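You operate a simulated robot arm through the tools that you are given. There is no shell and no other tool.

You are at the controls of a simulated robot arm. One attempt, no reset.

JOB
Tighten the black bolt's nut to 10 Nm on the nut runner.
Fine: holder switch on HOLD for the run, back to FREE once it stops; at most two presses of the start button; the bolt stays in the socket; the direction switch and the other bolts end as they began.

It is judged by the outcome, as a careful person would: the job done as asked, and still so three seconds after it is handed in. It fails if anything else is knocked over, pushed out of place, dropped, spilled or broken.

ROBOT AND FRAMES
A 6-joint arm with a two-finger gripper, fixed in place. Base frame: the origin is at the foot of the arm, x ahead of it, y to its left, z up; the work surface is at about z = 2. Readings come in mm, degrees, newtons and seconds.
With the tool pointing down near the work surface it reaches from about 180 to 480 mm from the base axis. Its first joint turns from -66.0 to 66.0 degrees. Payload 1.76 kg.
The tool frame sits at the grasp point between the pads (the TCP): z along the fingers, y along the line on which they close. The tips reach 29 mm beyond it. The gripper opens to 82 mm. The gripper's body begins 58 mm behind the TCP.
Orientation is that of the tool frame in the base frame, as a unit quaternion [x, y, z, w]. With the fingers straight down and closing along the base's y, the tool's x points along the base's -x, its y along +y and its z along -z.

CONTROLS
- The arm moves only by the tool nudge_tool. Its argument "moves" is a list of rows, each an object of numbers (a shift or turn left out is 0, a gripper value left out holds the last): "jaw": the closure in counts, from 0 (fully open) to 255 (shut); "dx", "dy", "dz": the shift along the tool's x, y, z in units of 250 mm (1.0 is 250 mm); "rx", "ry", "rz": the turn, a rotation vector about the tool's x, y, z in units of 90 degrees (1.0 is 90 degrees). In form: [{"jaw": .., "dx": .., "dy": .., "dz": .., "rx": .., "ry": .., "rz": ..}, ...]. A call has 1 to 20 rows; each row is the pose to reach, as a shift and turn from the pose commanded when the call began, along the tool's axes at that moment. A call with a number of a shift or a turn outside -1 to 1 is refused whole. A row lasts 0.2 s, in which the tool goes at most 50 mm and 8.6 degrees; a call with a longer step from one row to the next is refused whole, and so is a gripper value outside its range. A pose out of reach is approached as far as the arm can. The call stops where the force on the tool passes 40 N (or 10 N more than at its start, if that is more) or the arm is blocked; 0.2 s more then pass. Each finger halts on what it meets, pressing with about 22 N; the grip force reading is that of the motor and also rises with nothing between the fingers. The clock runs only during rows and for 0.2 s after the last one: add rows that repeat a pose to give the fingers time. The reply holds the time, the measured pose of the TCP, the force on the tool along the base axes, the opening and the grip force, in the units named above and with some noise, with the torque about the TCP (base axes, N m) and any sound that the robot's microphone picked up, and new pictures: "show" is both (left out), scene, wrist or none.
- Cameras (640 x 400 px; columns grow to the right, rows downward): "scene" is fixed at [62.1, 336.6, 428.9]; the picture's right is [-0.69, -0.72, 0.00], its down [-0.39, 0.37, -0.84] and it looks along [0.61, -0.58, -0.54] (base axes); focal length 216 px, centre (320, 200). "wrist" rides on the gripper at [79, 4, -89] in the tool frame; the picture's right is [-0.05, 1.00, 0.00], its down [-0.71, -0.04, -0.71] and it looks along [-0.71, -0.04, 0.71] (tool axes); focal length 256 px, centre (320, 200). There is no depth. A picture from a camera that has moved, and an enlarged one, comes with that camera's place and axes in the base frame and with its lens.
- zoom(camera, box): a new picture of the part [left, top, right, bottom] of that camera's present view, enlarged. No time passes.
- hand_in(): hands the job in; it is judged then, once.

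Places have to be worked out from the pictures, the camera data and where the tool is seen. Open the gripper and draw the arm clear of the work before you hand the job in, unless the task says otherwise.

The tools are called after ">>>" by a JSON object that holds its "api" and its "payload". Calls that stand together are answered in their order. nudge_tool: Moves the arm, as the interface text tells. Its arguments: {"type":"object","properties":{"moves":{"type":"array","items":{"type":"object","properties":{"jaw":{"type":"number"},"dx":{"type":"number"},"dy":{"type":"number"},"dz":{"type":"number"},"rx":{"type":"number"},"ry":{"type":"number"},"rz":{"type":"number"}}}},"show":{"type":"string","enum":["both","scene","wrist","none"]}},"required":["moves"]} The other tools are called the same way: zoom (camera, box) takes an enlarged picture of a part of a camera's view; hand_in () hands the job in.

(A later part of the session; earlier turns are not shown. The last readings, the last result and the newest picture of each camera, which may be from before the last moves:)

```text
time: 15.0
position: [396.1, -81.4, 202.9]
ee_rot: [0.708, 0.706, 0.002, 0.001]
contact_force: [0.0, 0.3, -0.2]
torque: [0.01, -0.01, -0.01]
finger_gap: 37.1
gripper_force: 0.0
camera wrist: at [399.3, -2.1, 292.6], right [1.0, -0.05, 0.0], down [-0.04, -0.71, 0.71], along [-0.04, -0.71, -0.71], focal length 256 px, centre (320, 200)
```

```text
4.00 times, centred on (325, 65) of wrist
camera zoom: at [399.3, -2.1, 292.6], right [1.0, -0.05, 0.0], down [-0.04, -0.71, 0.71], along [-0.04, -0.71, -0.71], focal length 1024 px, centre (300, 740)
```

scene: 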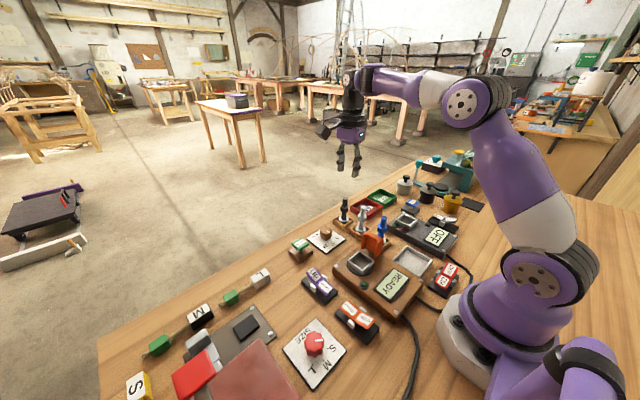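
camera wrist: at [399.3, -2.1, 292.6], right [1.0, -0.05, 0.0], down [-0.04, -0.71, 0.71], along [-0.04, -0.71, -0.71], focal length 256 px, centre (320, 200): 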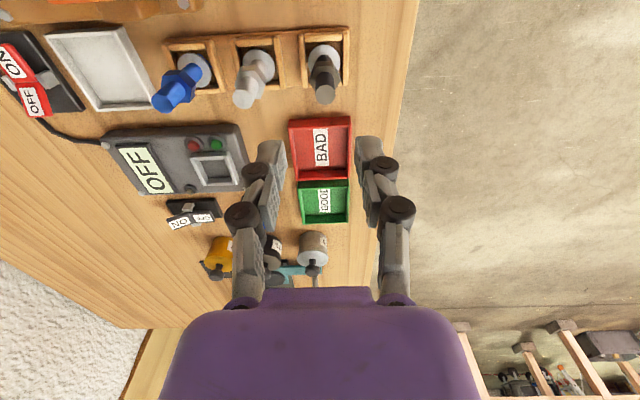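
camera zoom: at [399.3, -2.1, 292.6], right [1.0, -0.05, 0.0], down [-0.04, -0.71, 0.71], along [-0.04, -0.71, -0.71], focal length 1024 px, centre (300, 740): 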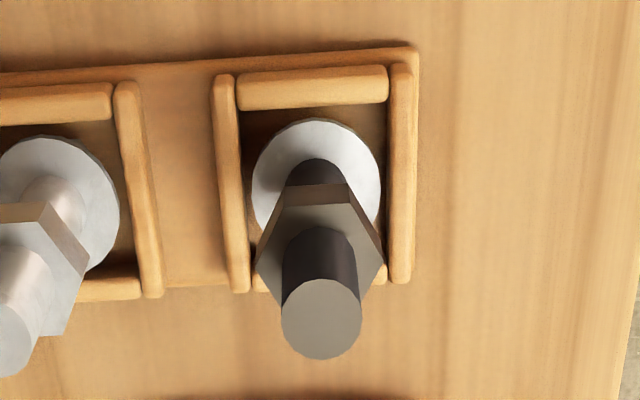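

Bolt axis confirmed at (399.4, −85). I'll align over it and descend to TCP z≈130 (tips just above the bolt top) to check alignment.

>>> {"api": "nudge_tool", "payload": {"moves": [{"jaw": 140, "dx": -0.014, "dy": 0.0144, "dz": 0.1}, {"dx": -0.014, "dy": 0.0144, "dz": 0.2}, {"dx": -0.014, "dy": 0.0144, "dz": 0.29}, {"dx": -0.014, "dy": 0.0144, "dz": 0.29}], "show": "wrist"}}

>>> {"api": "zoom", "payload": {"camera": "wrist", "box": [230, 20, 410, 180]}}

>>> {"api": "zoom", "payload": {"camera": "scene", "box": [310, 160, 380, 240]}}

```text
time: 16.0
position: [399.1, -85.8, 131.7]
ee_rot: [0.708, 0.707, 0.001, 0.001]
contact_force: [0.8, -0.2, 0.2]
torque: [0.0, -0.01, -0.03]
finger_gap: 36.9
gripper_force: 0.1
camera wrist: at [403.0, -6.6, 220.3], right [1.0, -0.05, 0.0], down [-0.04, -0.71, 0.71], along [-0.04, -0.71, -0.71], focal length 256 px, centre (320, 200)
```

wrist: 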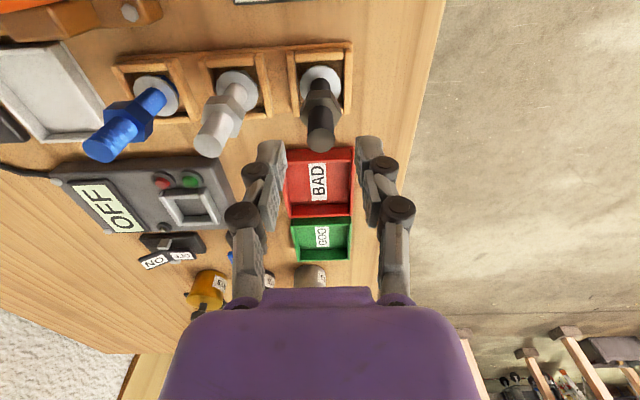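

```text
2.50 times, centred on (320, 100) of wrist
camera zoom: at [403.0, -6.6, 220.3], right [1.0, -0.05, 0.0], down [-0.04, -0.71, 0.71], along [-0.04, -0.71, -0.71], focal length 640 px, centre (320, 450)
```

zoom: 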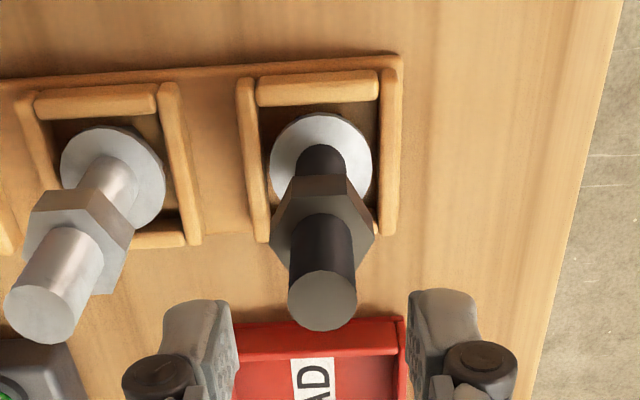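

```text
5.00 times, centred on (345, 200) of scene
camera zoom: at [62.1, 336.6, 428.9], right [-0.69, -0.72, 0.0], down [-0.39, 0.37, -0.84], along [0.61, -0.58, -0.54], focal length 1080 px, centre (195, 200)
```

zoom: 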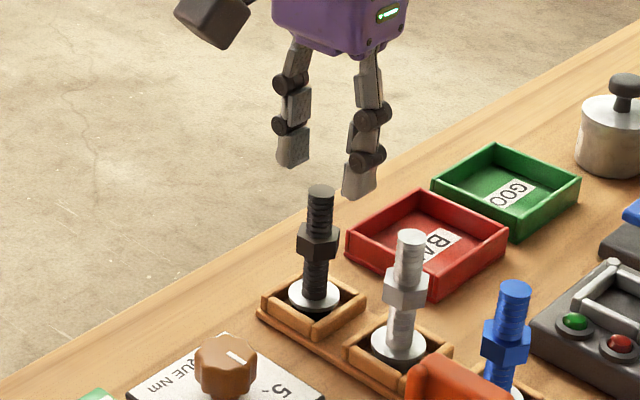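

Alignment is within 1 mm; the nut spans about z 56–71, so I'll descend to TCP z≈104 (tips ≈75, just above the nut) and close on the shaft.

>>> {"api": "nudge_tool", "payload": {"moves": [{"jaw": 140, "dz": 0.06}, {"jaw": 140, "dz": 0.111}, {"jaw": 140, "dz": 0.111}], "show": "wrist"}}

>>> {"api": "zoom", "payload": {"camera": "scene", "box": [310, 160, 380, 240]}}

>>> {"api": "zoom", "payload": {"camera": "wrist", "box": [230, 60, 410, 220]}}

```text
time: 16.8
position: [397.9, -87.7, 101.5]
ee_rot: [0.707, 0.707, 0.002, 0.001]
contact_force: [0.6, -0.1, -0.3]
torque: [0.01, 0.0, -0.01]
finger_gap: 36.8
gripper_force: 0.0
camera wrist: at [402.0, -7.6, 191.7], right [1.0, -0.05, 0.0], down [-0.04, -0.71, 0.71], along [-0.04, -0.71, -0.71], focal length 256 px, centre (320, 200)
```

wrist: 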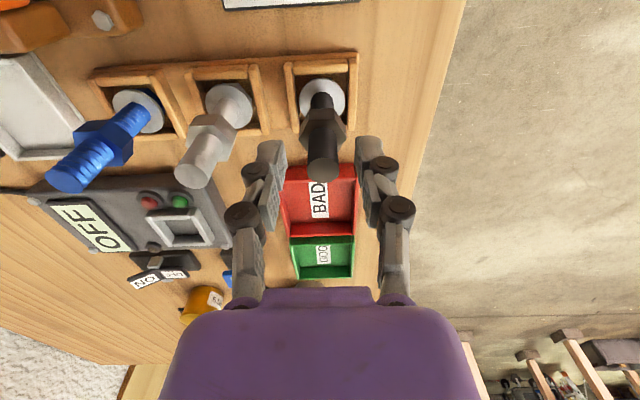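

```text
5.00 times, centred on (345, 200) of scene
camera zoom: at [62.1, 336.6, 428.9], right [-0.69, -0.72, 0.0], down [-0.39, 0.37, -0.84], along [0.61, -0.58, -0.54], focal length 1080 px, centre (195, 200)
```

zoom: 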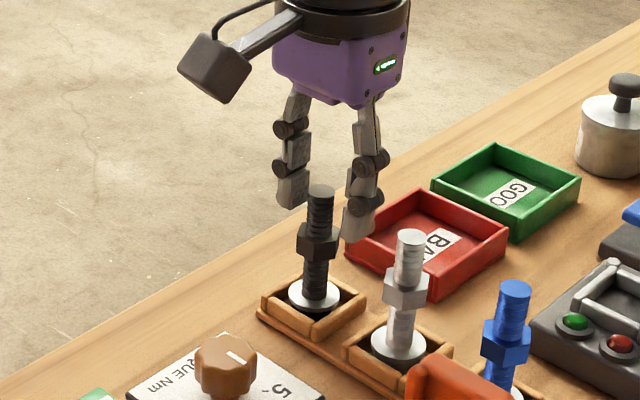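

```text
2.50 times, centred on (320, 140) of wrist
camera zoom: at [402.0, -7.6, 191.7], right [1.0, -0.05, 0.0], down [-0.04, -0.71, 0.71], along [-0.04, -0.71, -0.71], focal length 640 px, centre (320, 350)
```

zoom: 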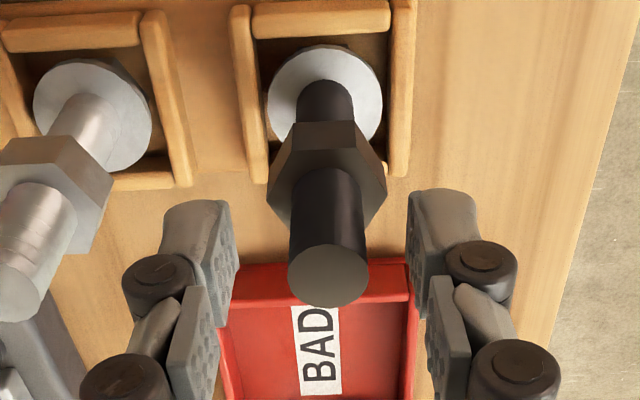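

The TCP is about 1.8 mm off in y and ~1.3 mm in x and slightly low; I'll correct that and close on the shaft.

>>> {"api": "nudge_tool", "payload": {"moves": [{"jaw": 140, "dx": 0.007, "dy": 0.005, "dz": -0.007}, {"jaw": 140, "dx": 0.007, "dy": 0.005, "dz": -0.007}, {"jaw": 255, "dx": 0.007, "dy": 0.005, "dz": -0.007}, {"jaw": 255, "dx": 0.007, "dy": 0.005, "dz": -0.007}, {"jaw": 255, "dx": 0.007, "dy": 0.005, "dz": -0.007}], "show": "wrist"}}

>>> {"api": "zoom", "payload": {"camera": "scene", "box": [310, 160, 380, 240]}}

>>> {"api": "zoom", "payload": {"camera": "wrist", "box": [230, 60, 410, 220]}}

```text
time: 18.0
position: [399.9, -84.7, 103.3]
ee_rot: [0.707, 0.707, 0.001, 0.002]
contact_force: [2.3, 2.1, 6.9]
torque: [0.11, -0.06, -0.03]
finger_gap: 14.7
gripper_force: 22.3
camera wrist: at [404.3, -5.2, 194.2], right [1.0, -0.05, 0.0], down [-0.04, -0.71, 0.71], along [-0.03, -0.71, -0.71], focal length 256 px, centre (320, 200)
```

wrist: 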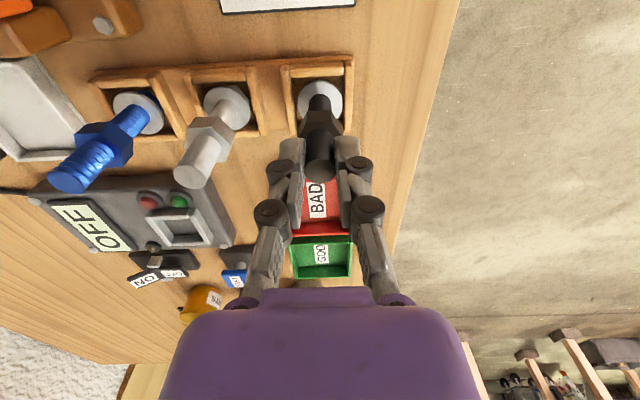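

```text
5.00 times, centred on (345, 200) of scene
camera zoom: at [62.1, 336.6, 428.9], right [-0.69, -0.72, 0.0], down [-0.39, 0.37, -0.84], along [0.61, -0.58, -0.54], focal length 1080 px, centre (195, 200)
```

zoom: 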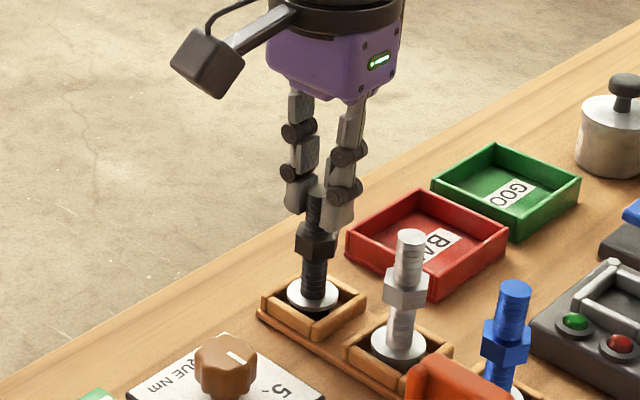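

```text
2.50 times, centred on (320, 140) of wrist
camera zoom: at [404.3, -5.2, 194.2], right [1.0, -0.05, 0.0], down [-0.04, -0.71, 0.71], along [-0.03, -0.71, -0.71], focal length 640 px, centre (320, 350)
```

zoom: 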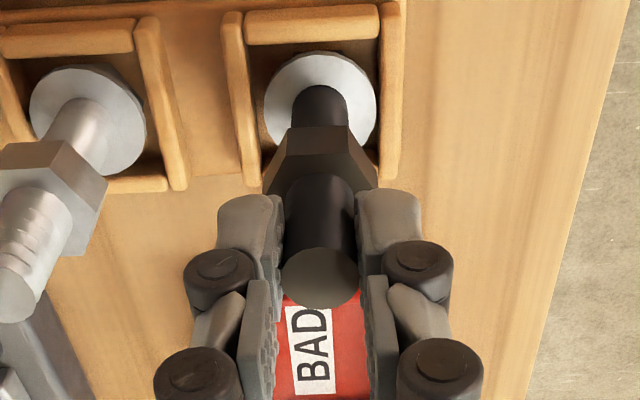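

Gripped on the shaft (gap 14.7 mm, 22 N). Lifting gently to see the head and confirm the hold.

>>> {"api": "nudge_tool", "payload": {"moves": [{"jaw": 255, "dz": -0.04}, {"dz": -0.08}, {"dz": -0.14}, {"dz": -0.2}, {"dz": -0.2}], "show": "wrist"}}

>>> {"api": "zoom", "payload": {"camera": "scene", "box": [310, 140, 390, 240]}}

>>> {"api": "zoom", "payload": {"camera": "wrist", "box": [230, 20, 410, 220]}}

```text
time: 19.2
position: [399.1, -83.9, 154.3]
ee_rot: [0.707, 0.707, 0.001, 0.0]
contact_force: [0.2, -1.2, -1.7]
torque: [0.01, 0.02, -0.04]
finger_gap: 14.8
gripper_force: 22.1
camera wrist: at [404.0, -4.7, 244.1], right [1.0, -0.05, 0.0], down [-0.04, -0.71, 0.71], along [-0.04, -0.71, -0.71], focal length 256 px, centre (320, 200)
```

wrist: 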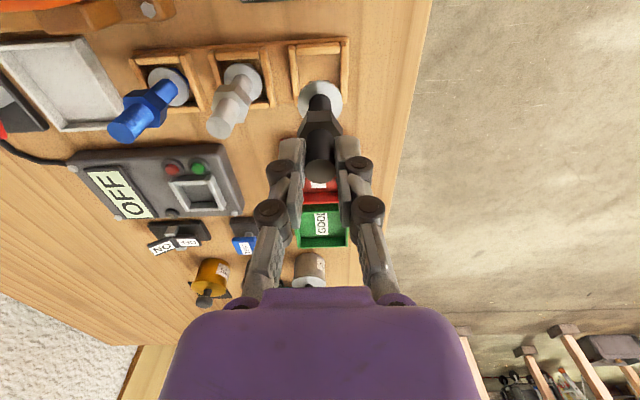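

```text
4.00 times, centred on (350, 190) of scene
camera zoom: at [62.1, 336.6, 428.9], right [-0.69, -0.72, 0.0], down [-0.39, 0.37, -0.84], along [0.61, -0.58, -0.54], focal length 864 px, centre (200, 240)
```

zoom: 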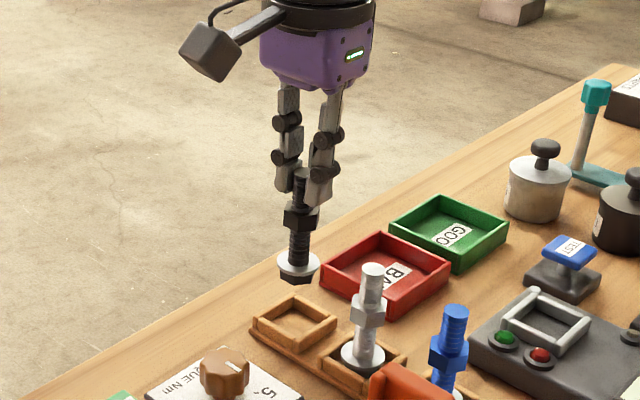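

```text
2.00 times, centred on (320, 120) of wrist
camera zoom: at [404.0, -4.7, 244.1], right [1.0, -0.05, 0.0], down [-0.04, -0.71, 0.71], along [-0.04, -0.71, -0.71], focal length 512 px, centre (320, 360)
```

zoom: 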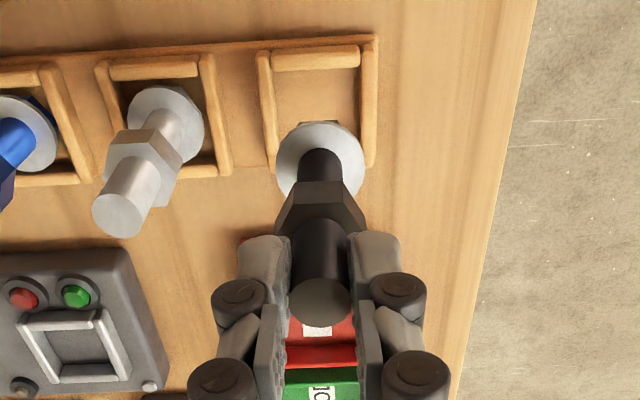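

>>> {"api": "zoom", "payload": {"camera": "scene", "box": [335, 175, 365, 215]}}

```text
10.00 times, centred on (350, 195) of scene
camera zoom: at [62.1, 336.6, 428.9], right [-0.69, -0.72, 0.0], down [-0.39, 0.37, -0.84], along [0.61, -0.58, -0.54], focal length 2159 px, centre (20, 250)
```

zoom: 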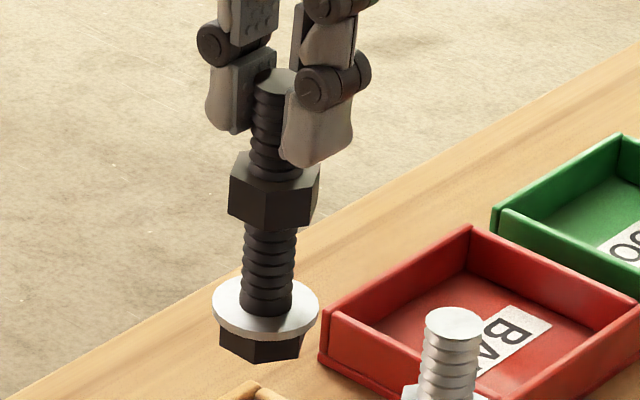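

The bolt hangs straight with a hex head (smaller than the washer) beneath. I'll lift it to clear everything (head bottom ≈ z 130) and carry it above the socket at ≈(247, 30).

>>> {"api": "nudge_tool", "payload": {"moves": [{"jaw": 255, "dz": -0.1}, {"dz": -0.2}, {"dz": -0.304}, {"dz": -0.304, "dx": 0.076, "dy": -0.101}, {"dz": -0.304, "dx": 0.152, "dy": -0.202}, {"dz": -0.304, "dx": 0.228, "dy": -0.303}, {"dz": -0.304, "dx": 0.304, "dy": -0.404}, {"dz": -0.304, "dx": 0.38, "dy": -0.505}, {"dz": -0.304, "dx": 0.456, "dy": -0.606}, {"dz": -0.304, "dx": 0.456, "dy": -0.606}], "show": "both"}}

>>> {"api": "zoom", "payload": {"camera": "wrist", "box": [220, 20, 420, 220]}}

>>> {"api": "zoom", "payload": {"camera": "scene", "box": [310, 150, 430, 300]}}

```text
time: 21.4
position: [248.7, 30.5, 229.9]
ee_rot: [0.707, 0.707, 0.002, 0.0]
contact_force: [-0.6, -0.9, -2.3]
torque: [0.01, 0.04, -0.02]
finger_gap: 14.9
gripper_force: 22.0
camera wrist: at [252.5, 109.8, 319.0], right [1.0, -0.05, 0.0], down [-0.04, -0.71, 0.71], along [-0.04, -0.71, -0.71], focal length 256 px, centre (320, 200)
```

scene: 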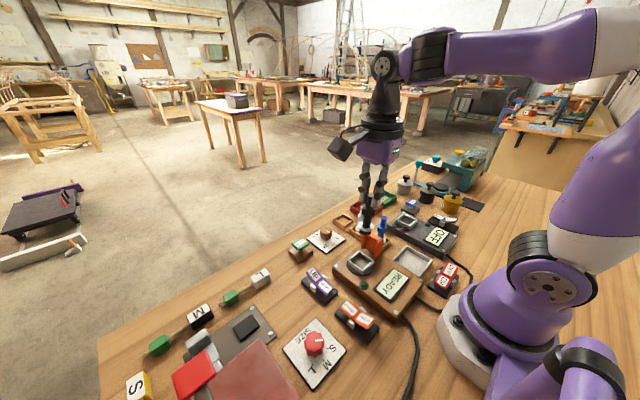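
wrist: 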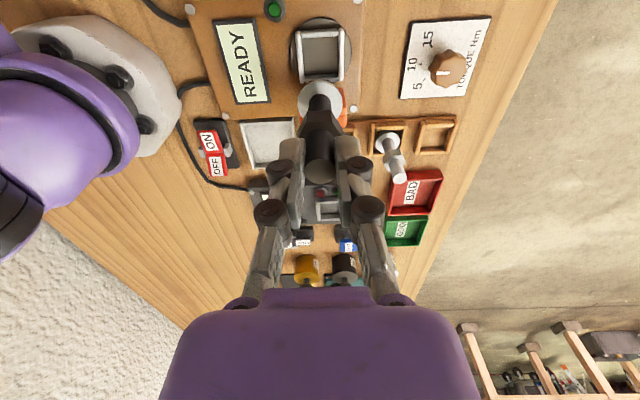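

```text
2.00 times, centred on (320, 120) of wrist
camera zoom: at [252.5, 109.8, 319.0], right [1.0, -0.05, 0.0], down [-0.04, -0.71, 0.71], along [-0.04, -0.71, -0.71], focal length 512 px, centre (320, 360)
```

zoom: 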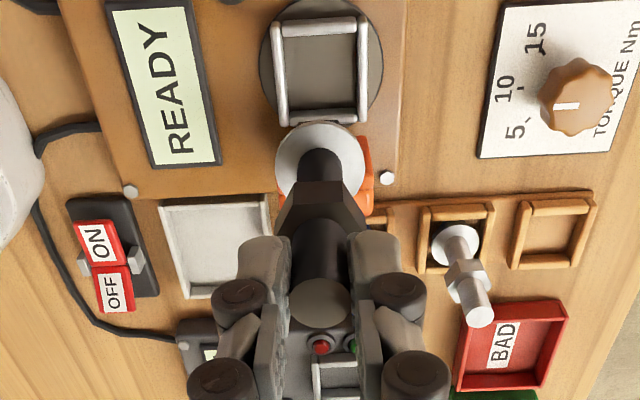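

```text
2.67 times, centred on (370, 225) of scene
camera zoom: at [62.1, 336.6, 428.9], right [-0.69, -0.72, 0.0], down [-0.39, 0.37, -0.84], along [0.61, -0.58, -0.54], focal length 576 px, centre (187, 133)
```

zoom: 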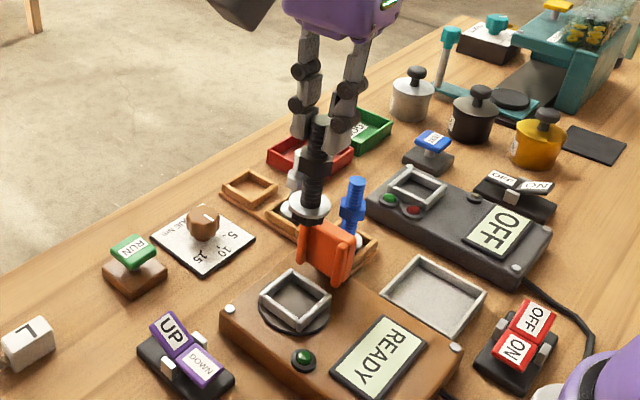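

The socket centre computes to ≈(249.5, 30) with floor z≈35; bolt head bottom hangs ≈101 mm below the TCP. I'll nudge +0.8 mm in x and descend until the head is ~25–30 mm above the floor to re-check alignment.

>>> {"api": "nudge_tool", "payload": {"moves": [{"jaw": 255, "dx": -0.002, "dy": 0.003, "dz": 0.08}, {"dx": -0.002, "dy": 0.003, "dz": 0.16}, {"dx": -0.002, "dy": 0.003, "dz": 0.24}, {"dx": -0.002, "dy": 0.003, "dz": 0.26}, {"dx": -0.002, "dy": 0.003, "dz": 0.26}], "show": "wrist"}}

>>> {"api": "zoom", "payload": {"camera": "wrist", "box": [250, 20, 390, 180]}}

>>> {"api": "zoom", "payload": {"camera": "scene", "box": [325, 200, 405, 290]}}

```text
time: 22.6
position: [249.6, 30.6, 164.1]
ee_rot: [0.708, 0.707, 0.001, 0.002]
contact_force: [0.3, -0.6, -2.0]
torque: [0.01, 0.0, -0.01]
finger_gap: 14.7
gripper_force: 22.0
camera wrist: at [254.7, 110.0, 254.3], right [1.0, -0.05, 0.0], down [-0.04, -0.71, 0.71], along [-0.04, -0.71, -0.71], focal length 256 px, centre (320, 200)
```

wrist: 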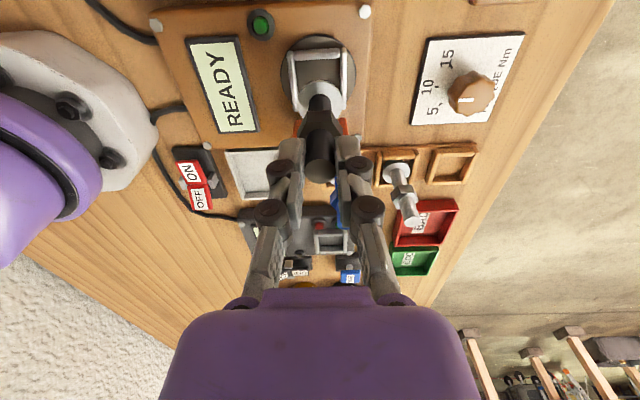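

```text
2.50 times, centred on (320, 100) of wrist
camera zoom: at [254.7, 110.0, 254.3], right [1.0, -0.05, 0.0], down [-0.04, -0.71, 0.71], along [-0.04, -0.71, -0.71], focal length 640 px, centre (320, 450)
```

zoom: 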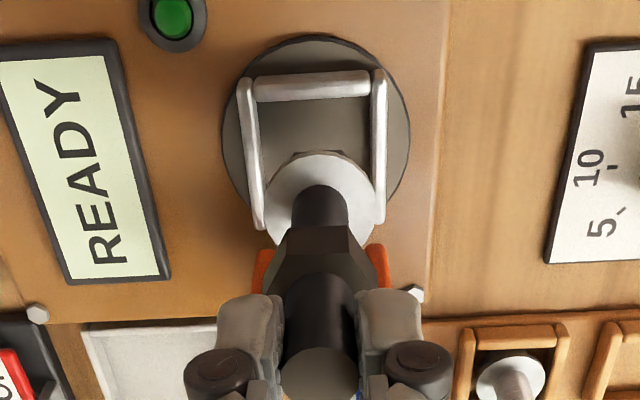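

```text
4.44 times, centred on (365, 245) of scene
camera zoom: at [62.1, 336.6, 428.9], right [-0.69, -0.72, 0.0], down [-0.39, 0.37, -0.84], along [0.61, -0.58, -0.54], focal length 960 px, centre (120, 0)
```

zoom: 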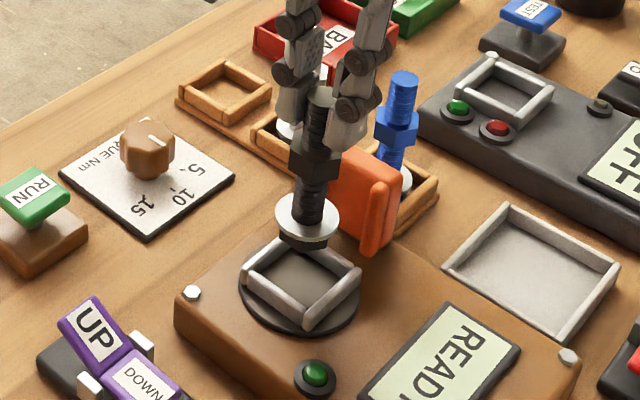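

Alignment looks close. I'll zoom tighter from both cameras to settle the last couple of millimetres.

>>> {"api": "zoom", "payload": {"camera": "wrist", "box": [275, 25, 365, 130]}}

>>> {"api": "zoom", "payload": {"camera": "scene", "box": [340, 230, 385, 280]}}

```text
3.81 times, centred on (320, 78) of wrist
camera zoom: at [254.7, 110.0, 254.3], right [1.0, -0.05, 0.0], down [-0.04, -0.71, 0.71], along [-0.04, -0.71, -0.71], focal length 975 px, centre (320, 667)
```

zoom: 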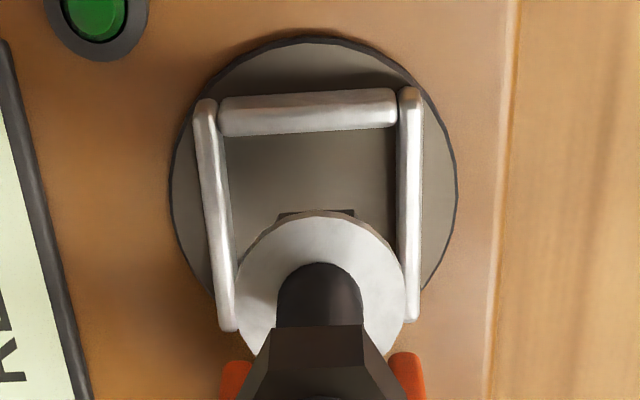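

```text
8.00 times, centred on (362, 255) of scene
camera zoom: at [62.1, 336.6, 428.9], right [-0.69, -0.72, 0.0], down [-0.39, 0.37, -0.84], along [0.61, -0.58, -0.54], focal length 1728 px, centre (-20, -240)
```

zoom: 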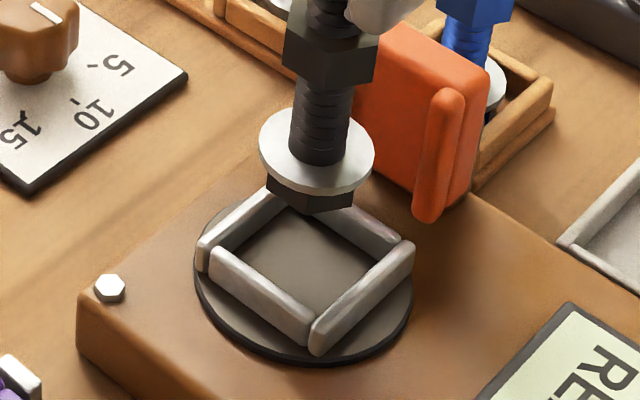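

From the same wrist view the bolt sits about 1.2 mm too far in +x relative to the socket; y is near-centred but uncertain. I'll correct x and lower to just above the bars so parallax shrinks, then recheck.

>>> {"api": "nudge_tool", "payload": {"moves": [{"jaw": 255, "dx": 0.002, "dy": -0.005, "dz": 0.03}, {"dx": 0.002, "dy": -0.005, "dz": 0.065}, {"dx": 0.002, "dy": -0.005, "dz": 0.065}], "show": "wrist"}}

>>> {"api": "zoom", "payload": {"camera": "wrist", "box": [275, 25, 365, 140]}}

>>> {"api": "zoom", "payload": {"camera": "scene", "box": [340, 230, 385, 280]}}

```text
time: 23.4
position: [248.7, 30.6, 148.5]
ee_rot: [0.707, 0.707, 0.001, 0.001]
contact_force: [-0.2, -0.3, -2.4]
torque: [0.03, 0.0, -0.01]
finger_gap: 14.8
gripper_force: 22.1
camera wrist: at [253.0, 110.0, 238.4], right [1.0, -0.05, 0.0], down [-0.04, -0.71, 0.71], along [-0.04, -0.71, -0.71], focal length 256 px, centre (320, 200)
```

wrist: 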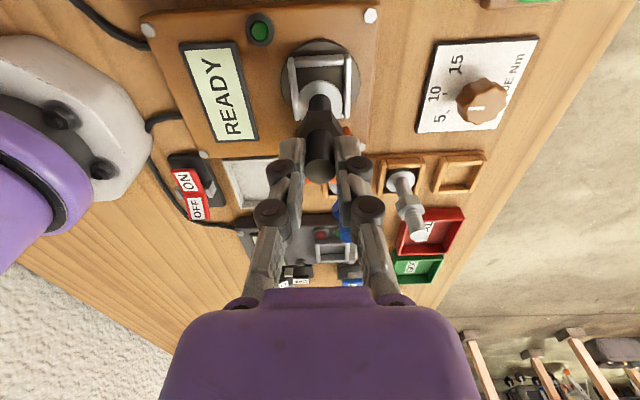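

```text
3.48 times, centred on (320, 82) of wrist
camera zoom: at [253.0, 110.0, 238.4], right [1.0, -0.05, 0.0], down [-0.04, -0.71, 0.71], along [-0.04, -0.71, -0.71], focal length 890 px, centre (320, 609)
```

zoom: 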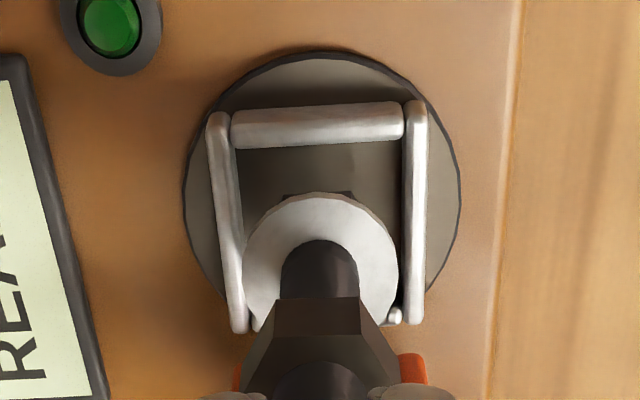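

```text
8.00 times, centred on (362, 255) of scene
camera zoom: at [62.1, 336.6, 428.9], right [-0.69, -0.72, 0.0], down [-0.39, 0.37, -0.84], along [0.61, -0.58, -0.54], focal length 1728 px, centre (-20, -240)
```

zoom: 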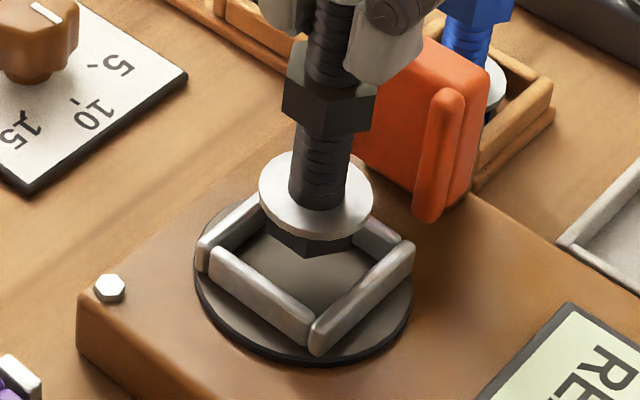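

Head is just above the socket. Both views suggest ≲1–2 mm error; zooming further to measure the gaps either side of the washer.

>>> {"api": "zoom", "payload": {"camera": "wrist", "box": [290, 45, 352, 125]}}

>>> {"api": "zoom", "payload": {"camera": "scene", "box": [345, 240, 377, 272]}}

```text
5.00 times, centred on (321, 85) of wrist
camera zoom: at [253.0, 110.0, 238.4], right [1.0, -0.05, 0.0], down [-0.04, -0.71, 0.71], along [-0.04, -0.71, -0.71], focal length 1280 px, centre (315, 775)
```

zoom: 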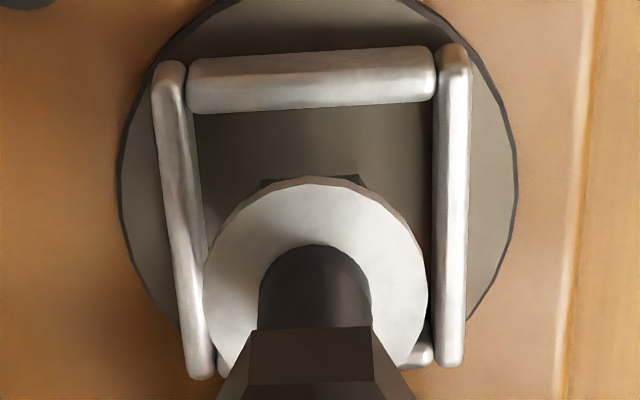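

```text
12.50 times, centred on (361, 256) of scene
camera zoom: at [62.1, 336.6, 428.9], right [-0.69, -0.72, 0.0], down [-0.39, 0.37, -0.84], along [0.61, -0.58, -0.54], focal length 2699 px, centre (-192, -500)
```

zoom: 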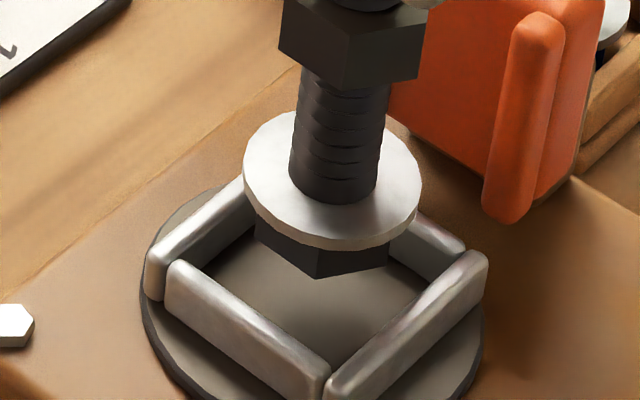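

Combining both views, the bolt should shift about +2 mm in y with x already fine. I'll apply that and lower another ~7 mm, then recheck.

>>> {"api": "nudge_tool", "payload": {"moves": [{"jaw": 255, "dx": 0.008}, {"dx": 0.008, "dz": 0.015}, {"dx": 0.008, "dz": 0.03}, {"dx": 0.008, "dz": 0.03}], "show": "none"}}

>>> {"api": "zoom", "payload": {"camera": "wrist", "box": [290, 45, 352, 125]}}

>>> {"api": "zoom", "payload": {"camera": "scene", "box": [345, 240, 377, 272]}}

```text
time: 24.4
position: [247.8, 32.2, 140.9]
ee_rot: [0.707, 0.707, 0.002, 0.002]
contact_force: [0.1, -0.7, -1.6]
torque: [0.01, 0.01, 0.0]
finger_gap: 14.8
gripper_force: 21.7
```

```text
5.00 times, centred on (321, 85) of wrist
camera zoom: at [251.8, 111.9, 230.8], right [1.0, -0.05, 0.0], down [-0.04, -0.71, 0.71], along [-0.04, -0.71, -0.71], focal length 1280 px, centre (315, 775)
```

zoom: 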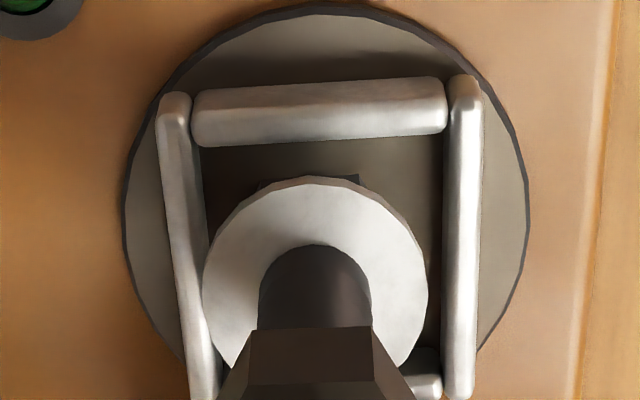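

```text
12.50 times, centred on (361, 256) of scene
camera zoom: at [62.1, 336.6, 428.9], right [-0.69, -0.72, 0.0], down [-0.39, 0.37, -0.84], along [0.61, -0.58, -0.54], focal length 2699 px, centre (-192, -500)
```

zoom: 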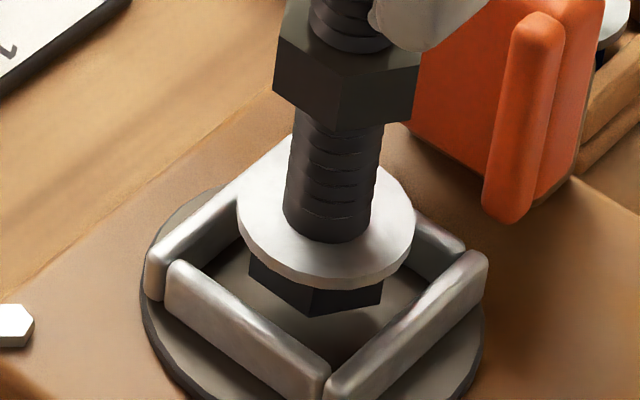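

Now the bolt is ~1.3 mm low in x with y good. Correcting x and lowering gradually another 8 mm into the socket.

>>> {"api": "nudge_tool", "payload": {"moves": [{"jaw": 255, "dy": 0.005, "dx": 0.001}, {"dy": 0.005, "dx": 0.001, "dz": 0.008}, {"dy": 0.005, "dx": 0.001, "dz": 0.016}, {"dy": 0.005, "dx": 0.001, "dz": 0.024}, {"dy": 0.005, "dx": 0.001, "dz": 0.03}, {"dy": 0.005, "dx": 0.001, "dz": 0.03}], "show": "none"}}

>>> {"api": "zoom", "payload": {"camera": "wrist", "box": [290, 45, 352, 125]}}

>>> {"api": "zoom", "payload": {"camera": "scene", "box": [345, 240, 377, 272]}}

```text
time: 25.8
position: [249.8, 32.9, 134.9]
ee_rot: [0.707, 0.707, 0.001, 0.001]
contact_force: [0.0, 0.3, -2.4]
torque: [0.0, 0.04, 0.05]
finger_gap: 14.7
gripper_force: 21.7
```

```text
5.00 times, centred on (321, 85) of wrist
camera zoom: at [254.1, 112.3, 223.4], right [1.0, -0.05, 0.0], down [-0.04, -0.71, 0.71], along [-0.04, -0.71, -0.71], focal length 1280 px, centre (315, 775)
```

zoom: 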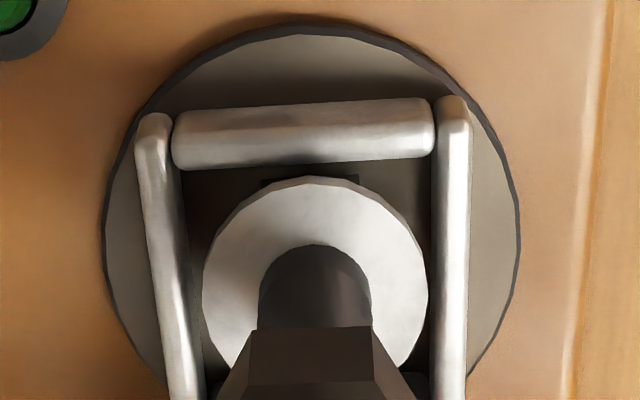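

```text
12.50 times, centred on (361, 256) of scene
camera zoom: at [62.1, 336.6, 428.9], right [-0.69, -0.72, 0.0], down [-0.39, 0.37, -0.84], along [0.61, -0.58, -0.54], focal length 2699 px, centre (-192, -500)
```

zoom: 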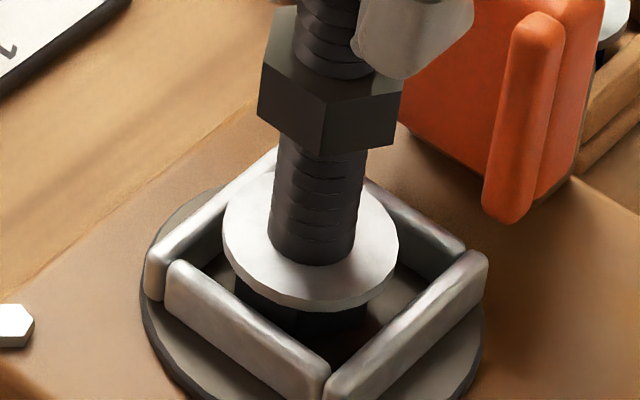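

Very close now (about 0.8 mm high in x). I'll trim that and lower in fine steps until the head meets the floor.

>>> {"api": "nudge_tool", "payload": {"moves": [{"jaw": 255, "dy": -0.003}, {"dy": -0.003, "dz": 0.006}, {"dy": -0.003, "dz": 0.012}, {"dy": -0.003, "dz": 0.016}, {"dy": -0.003, "dz": 0.016}], "show": "none"}}

>>> {"api": "zoom", "payload": {"camera": "wrist", "box": [290, 45, 352, 125]}}

>>> {"api": "zoom", "payload": {"camera": "scene", "box": [345, 240, 377, 272]}}

```text
time: 27.0
position: [249.2, 32.7, 129.1]
ee_rot: [0.707, 0.707, 0.002, 0.001]
contact_force: [0.7, 0.0, -1.4]
torque: [0.01, 0.01, -0.01]
finger_gap: 14.8
gripper_force: 22.1
```

```text
5.00 times, centred on (321, 85) of wrist
camera zoom: at [253.0, 111.8, 218.7], right [1.0, -0.05, 0.0], down [-0.04, -0.71, 0.71], along [-0.04, -0.71, -0.71], focal length 1280 px, centre (315, 775)
```

zoom: 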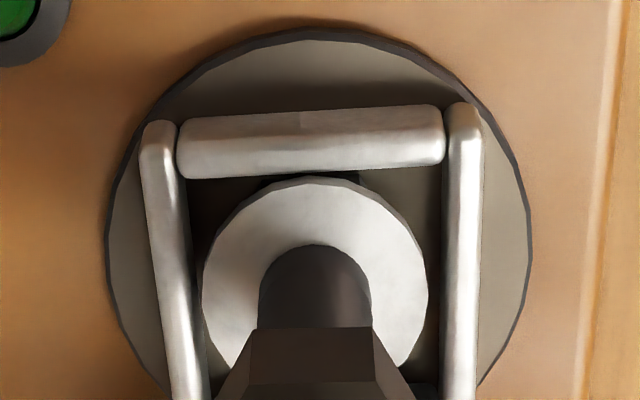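

```text
12.50 times, centred on (361, 256) of scene
camera zoom: at [62.1, 336.6, 428.9], right [-0.69, -0.72, 0.0], down [-0.39, 0.37, -0.84], along [0.61, -0.58, -0.54], focal length 2699 px, centre (-192, -500)
```

zoom: 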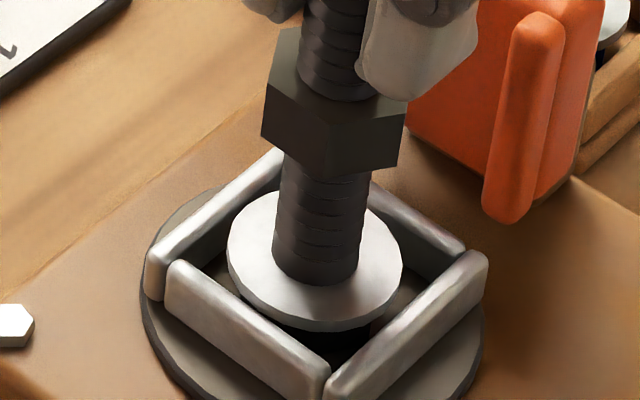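

The washer is now entering between the bars, centred in x with slightly less gap on the +y side. I'll shift −0.5 mm in y and keep lowering in ~1 mm steps until contact.

>>> {"api": "nudge_tool", "payload": {"moves": [{"jaw": 255, "dx": -0.002}, {"dx": -0.002, "dz": 0.004}, {"dx": -0.002, "dz": 0.008}, {"dx": -0.002, "dz": 0.012}, {"dx": -0.002, "dz": 0.016}, {"dx": -0.002, "dz": 0.016}], "show": "none"}}

>>> {"api": "zoom", "payload": {"camera": "wrist", "box": [290, 45, 352, 125]}}

>>> {"api": "zoom", "payload": {"camera": "scene", "box": [345, 240, 377, 272]}}

```text
time: 28.4
position: [250.0, 33.3, 124.6]
ee_rot: [0.708, 0.707, 0.002, 0.002]
contact_force: [2.6, -2.1, 18.5]
torque: [-0.11, -0.09, 0.0]
finger_gap: 14.9
gripper_force: 22.1
```

```text
5.00 times, centred on (321, 85) of wrist
camera zoom: at [253.1, 111.9, 215.2], right [1.0, -0.05, 0.01], down [-0.04, -0.71, 0.71], along [-0.03, -0.71, -0.71], focal length 1280 px, centre (315, 775)
```

zoom: 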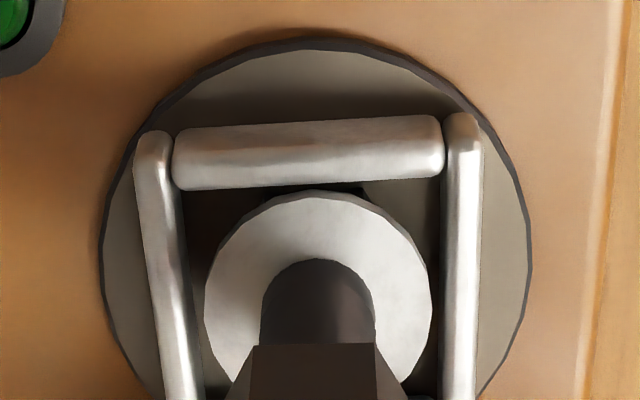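

```text
12.50 times, centred on (361, 256) of scene
camera zoom: at [62.1, 336.6, 428.9], right [-0.69, -0.72, 0.0], down [-0.39, 0.37, -0.84], along [0.61, -0.58, -0.54], focal length 2699 px, centre (-192, -500)
```

zoom: 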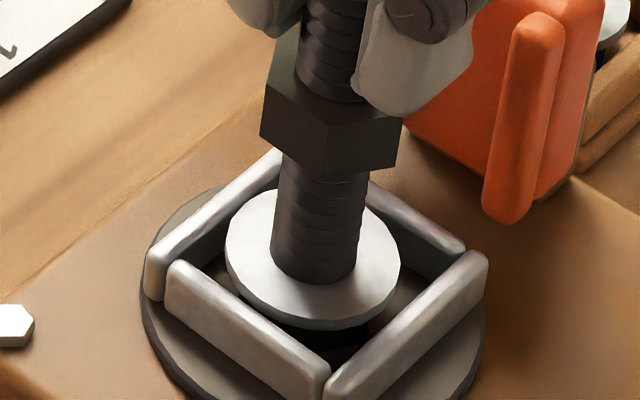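

Contact at 18 N: the washer stopped descending (the bolt slid ~4 mm in the grip), so the head is on the socket floor or touching something. Zooming to verify it is flat on the floor.

>>> {"api": "zoom", "payload": {"camera": "scene", "box": [350, 250, 374, 272]}}

>>> {"api": "zoom", "payload": {"camera": "wrist", "box": [298, 65, 346, 120]}}

```text
16.00 times, centred on (362, 261) of scene
camera zoom: at [62.1, 336.6, 428.9], right [-0.69, -0.72, 0.0], down [-0.39, 0.37, -0.84], along [0.61, -0.58, -0.54], focal length 3455 px, centre (-352, -776)
```

zoom: 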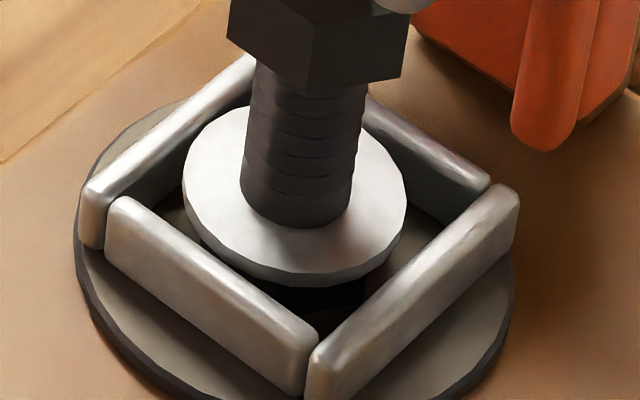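

```text
7.27 times, centred on (322, 92) of wrist
camera zoom: at [253.1, 111.9, 215.2], right [1.0, -0.05, 0.01], down [-0.04, -0.71, 0.71], along [-0.03, -0.71, -0.71], focal length 1862 px, centre (306, 982)
```

zoom: 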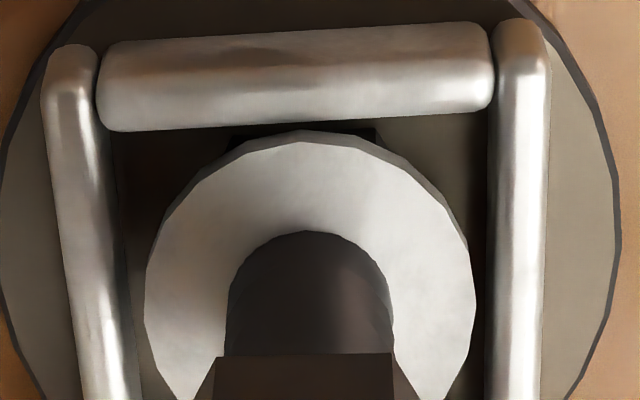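

The washer is sitting evenly inside the four bars, head on the floor. I'll release gently and lift straight up.

>>> {"api": "nudge_tool", "payload": {"moves": [{"jaw": 200, "dz": 0}, {"jaw": 120, "dz": 0}, {"jaw": 120, "dz": 0}, {"jaw": 120, "dz": -0.08}, {"jaw": 120, "dz": -0.2}, {"jaw": 120, "dz": -0.36}, {"jaw": 120, "dz": -0.36}], "show": "both"}}

>>> {"api": "zoom", "payload": {"camera": "scene", "box": [325, 200, 405, 290]}}

>>> {"api": "zoom", "payload": {"camera": "wrist", "box": [260, 20, 380, 180]}}

```text
time: 30.0
position: [246.7, 34.2, 215.8]
ee_rot: [0.708, 0.707, 0.002, 0.0]
contact_force: [-0.7, -1.0, 0.0]
torque: [-0.02, -0.02, -0.03]
finger_gap: 43.3
gripper_force: 0.1
camera wrist: at [250.5, 112.1, 306.2], right [1.0, -0.05, 0.0], down [-0.04, -0.71, 0.71], along [-0.04, -0.71, -0.71], focal length 256 px, centre (320, 200)
```

scene: 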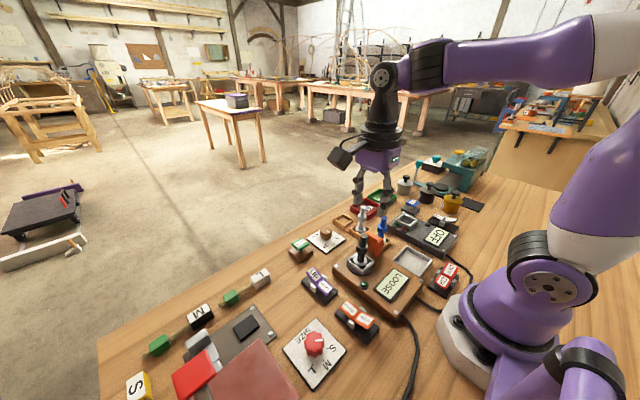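
wrist: 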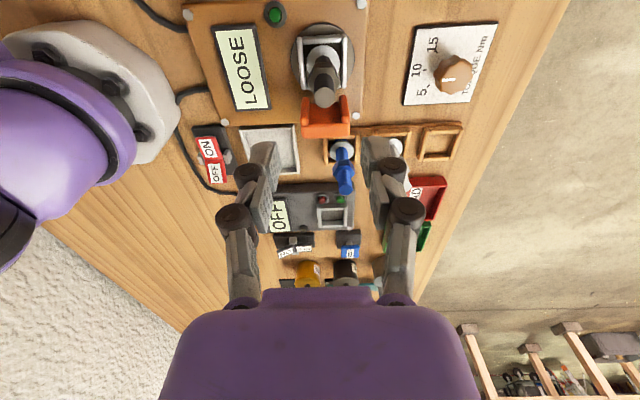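

```text
4.44 times, centred on (365, 245) of scene
camera zoom: at [62.1, 336.6, 428.9], right [-0.69, -0.72, 0.0], down [-0.39, 0.37, -0.84], along [0.61, -0.58, -0.54], focal length 960 px, centre (120, 0)
```

zoom: 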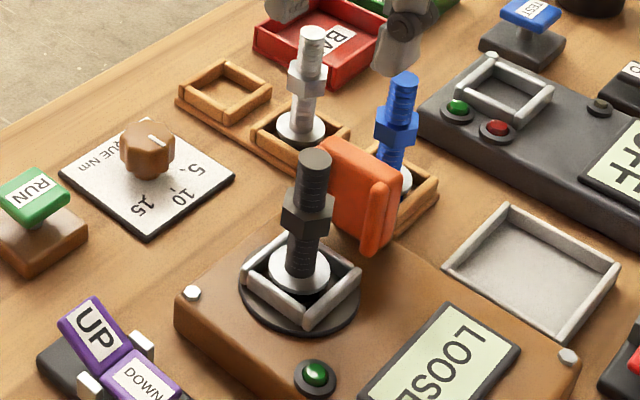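

```text
2.50 times, centred on (320, 100) of wrist
camera zoom: at [250.5, 112.1, 306.2], right [1.0, -0.05, 0.0], down [-0.04, -0.71, 0.71], along [-0.04, -0.71, -0.71], focal length 640 px, centre (320, 450)
```

zoom: 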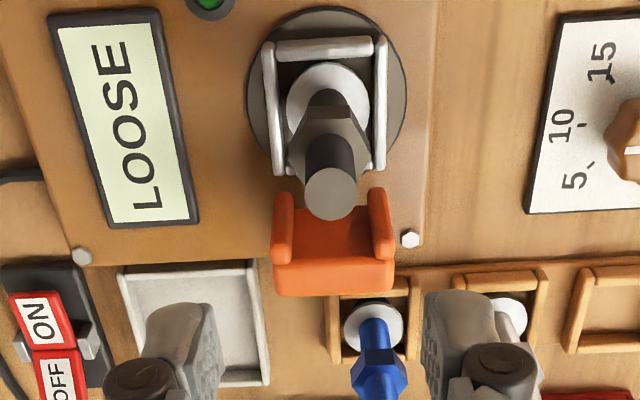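

The bolt stands in the socket and the display now reads LOOSE, so it's recognised. Next I'll close the gripper and move above the HOLD side of the orange rocker (≈(158, 129)) to look before pressing.

>>> {"api": "nudge_tool", "payload": {"moves": [{"jaw": 120, "dx": 0.13, "dy": -0.12}, {"jaw": 255, "dx": 0.26, "dy": -0.24}, {"jaw": 255, "dx": 0.379, "dy": -0.355}, {"jaw": 255, "dx": 0.379, "dy": -0.355, "dz": 0.13}, {"dx": 0.379, "dy": -0.355, "dz": 0.26}, {"dx": 0.379, "dy": -0.355, "dz": 0.35}, {"dx": 0.379, "dy": -0.355, "dz": 0.35}], "show": "both"}}

>>> {"api": "zoom", "payload": {"camera": "wrist", "box": [240, 20, 400, 180]}}

>>> {"api": "zoom", "payload": {"camera": "scene", "box": [310, 240, 420, 350]}}

```text
time: 31.6
position: [160.4, 126.7, 126.5]
ee_rot: [0.708, 0.707, 0.001, 0.001]
contact_force: [0.2, 0.1, -0.1]
torque: [0.0, 0.0, -0.02]
finger_gap: 0.2
gripper_force: 22.1
camera wrist: at [163.8, 205.3, 217.1], right [1.0, -0.05, 0.0], down [-0.04, -0.71, 0.71], along [-0.04, -0.71, -0.71], focal length 256 px, centre (320, 200)
```

scene: 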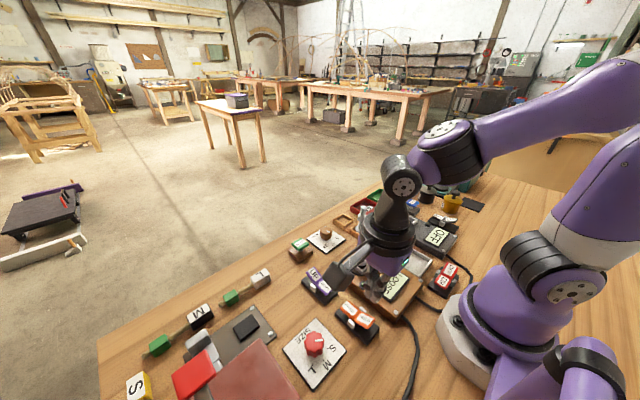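
wrist: 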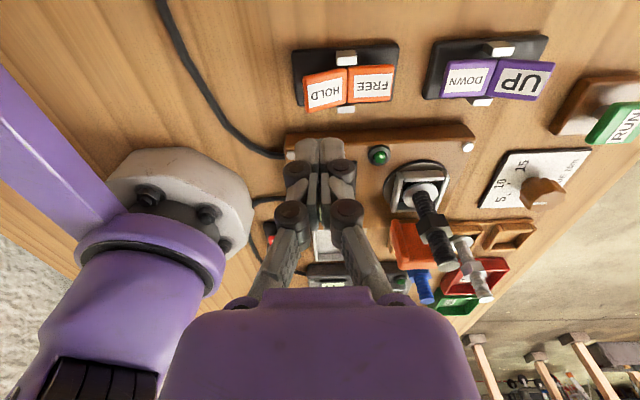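

```text
2.50 times, centred on (320, 100) of wrist
camera zoom: at [163.8, 205.3, 217.1], right [1.0, -0.05, 0.0], down [-0.04, -0.71, 0.71], along [-0.04, -0.71, -0.71], focal length 640 px, centre (320, 450)
```

zoom: 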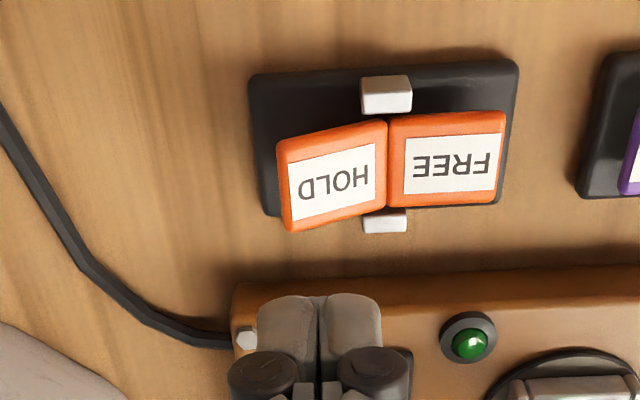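

```text
3.64 times, centred on (365, 295) of scene
camera zoom: at [62.1, 336.6, 428.9], right [-0.69, -0.72, 0.0], down [-0.39, 0.37, -0.84], along [0.61, -0.58, -0.54], focal length 785 px, centre (156, -146)
```

zoom: 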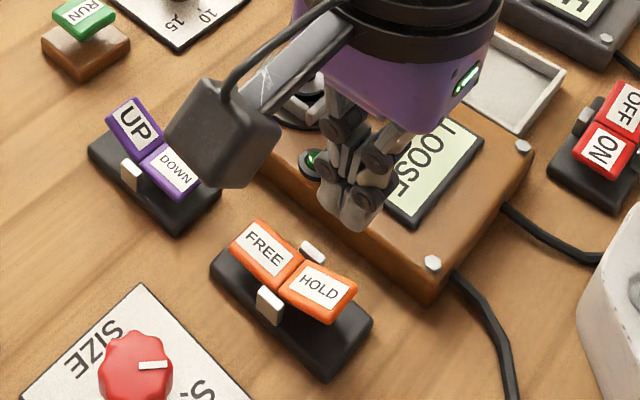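

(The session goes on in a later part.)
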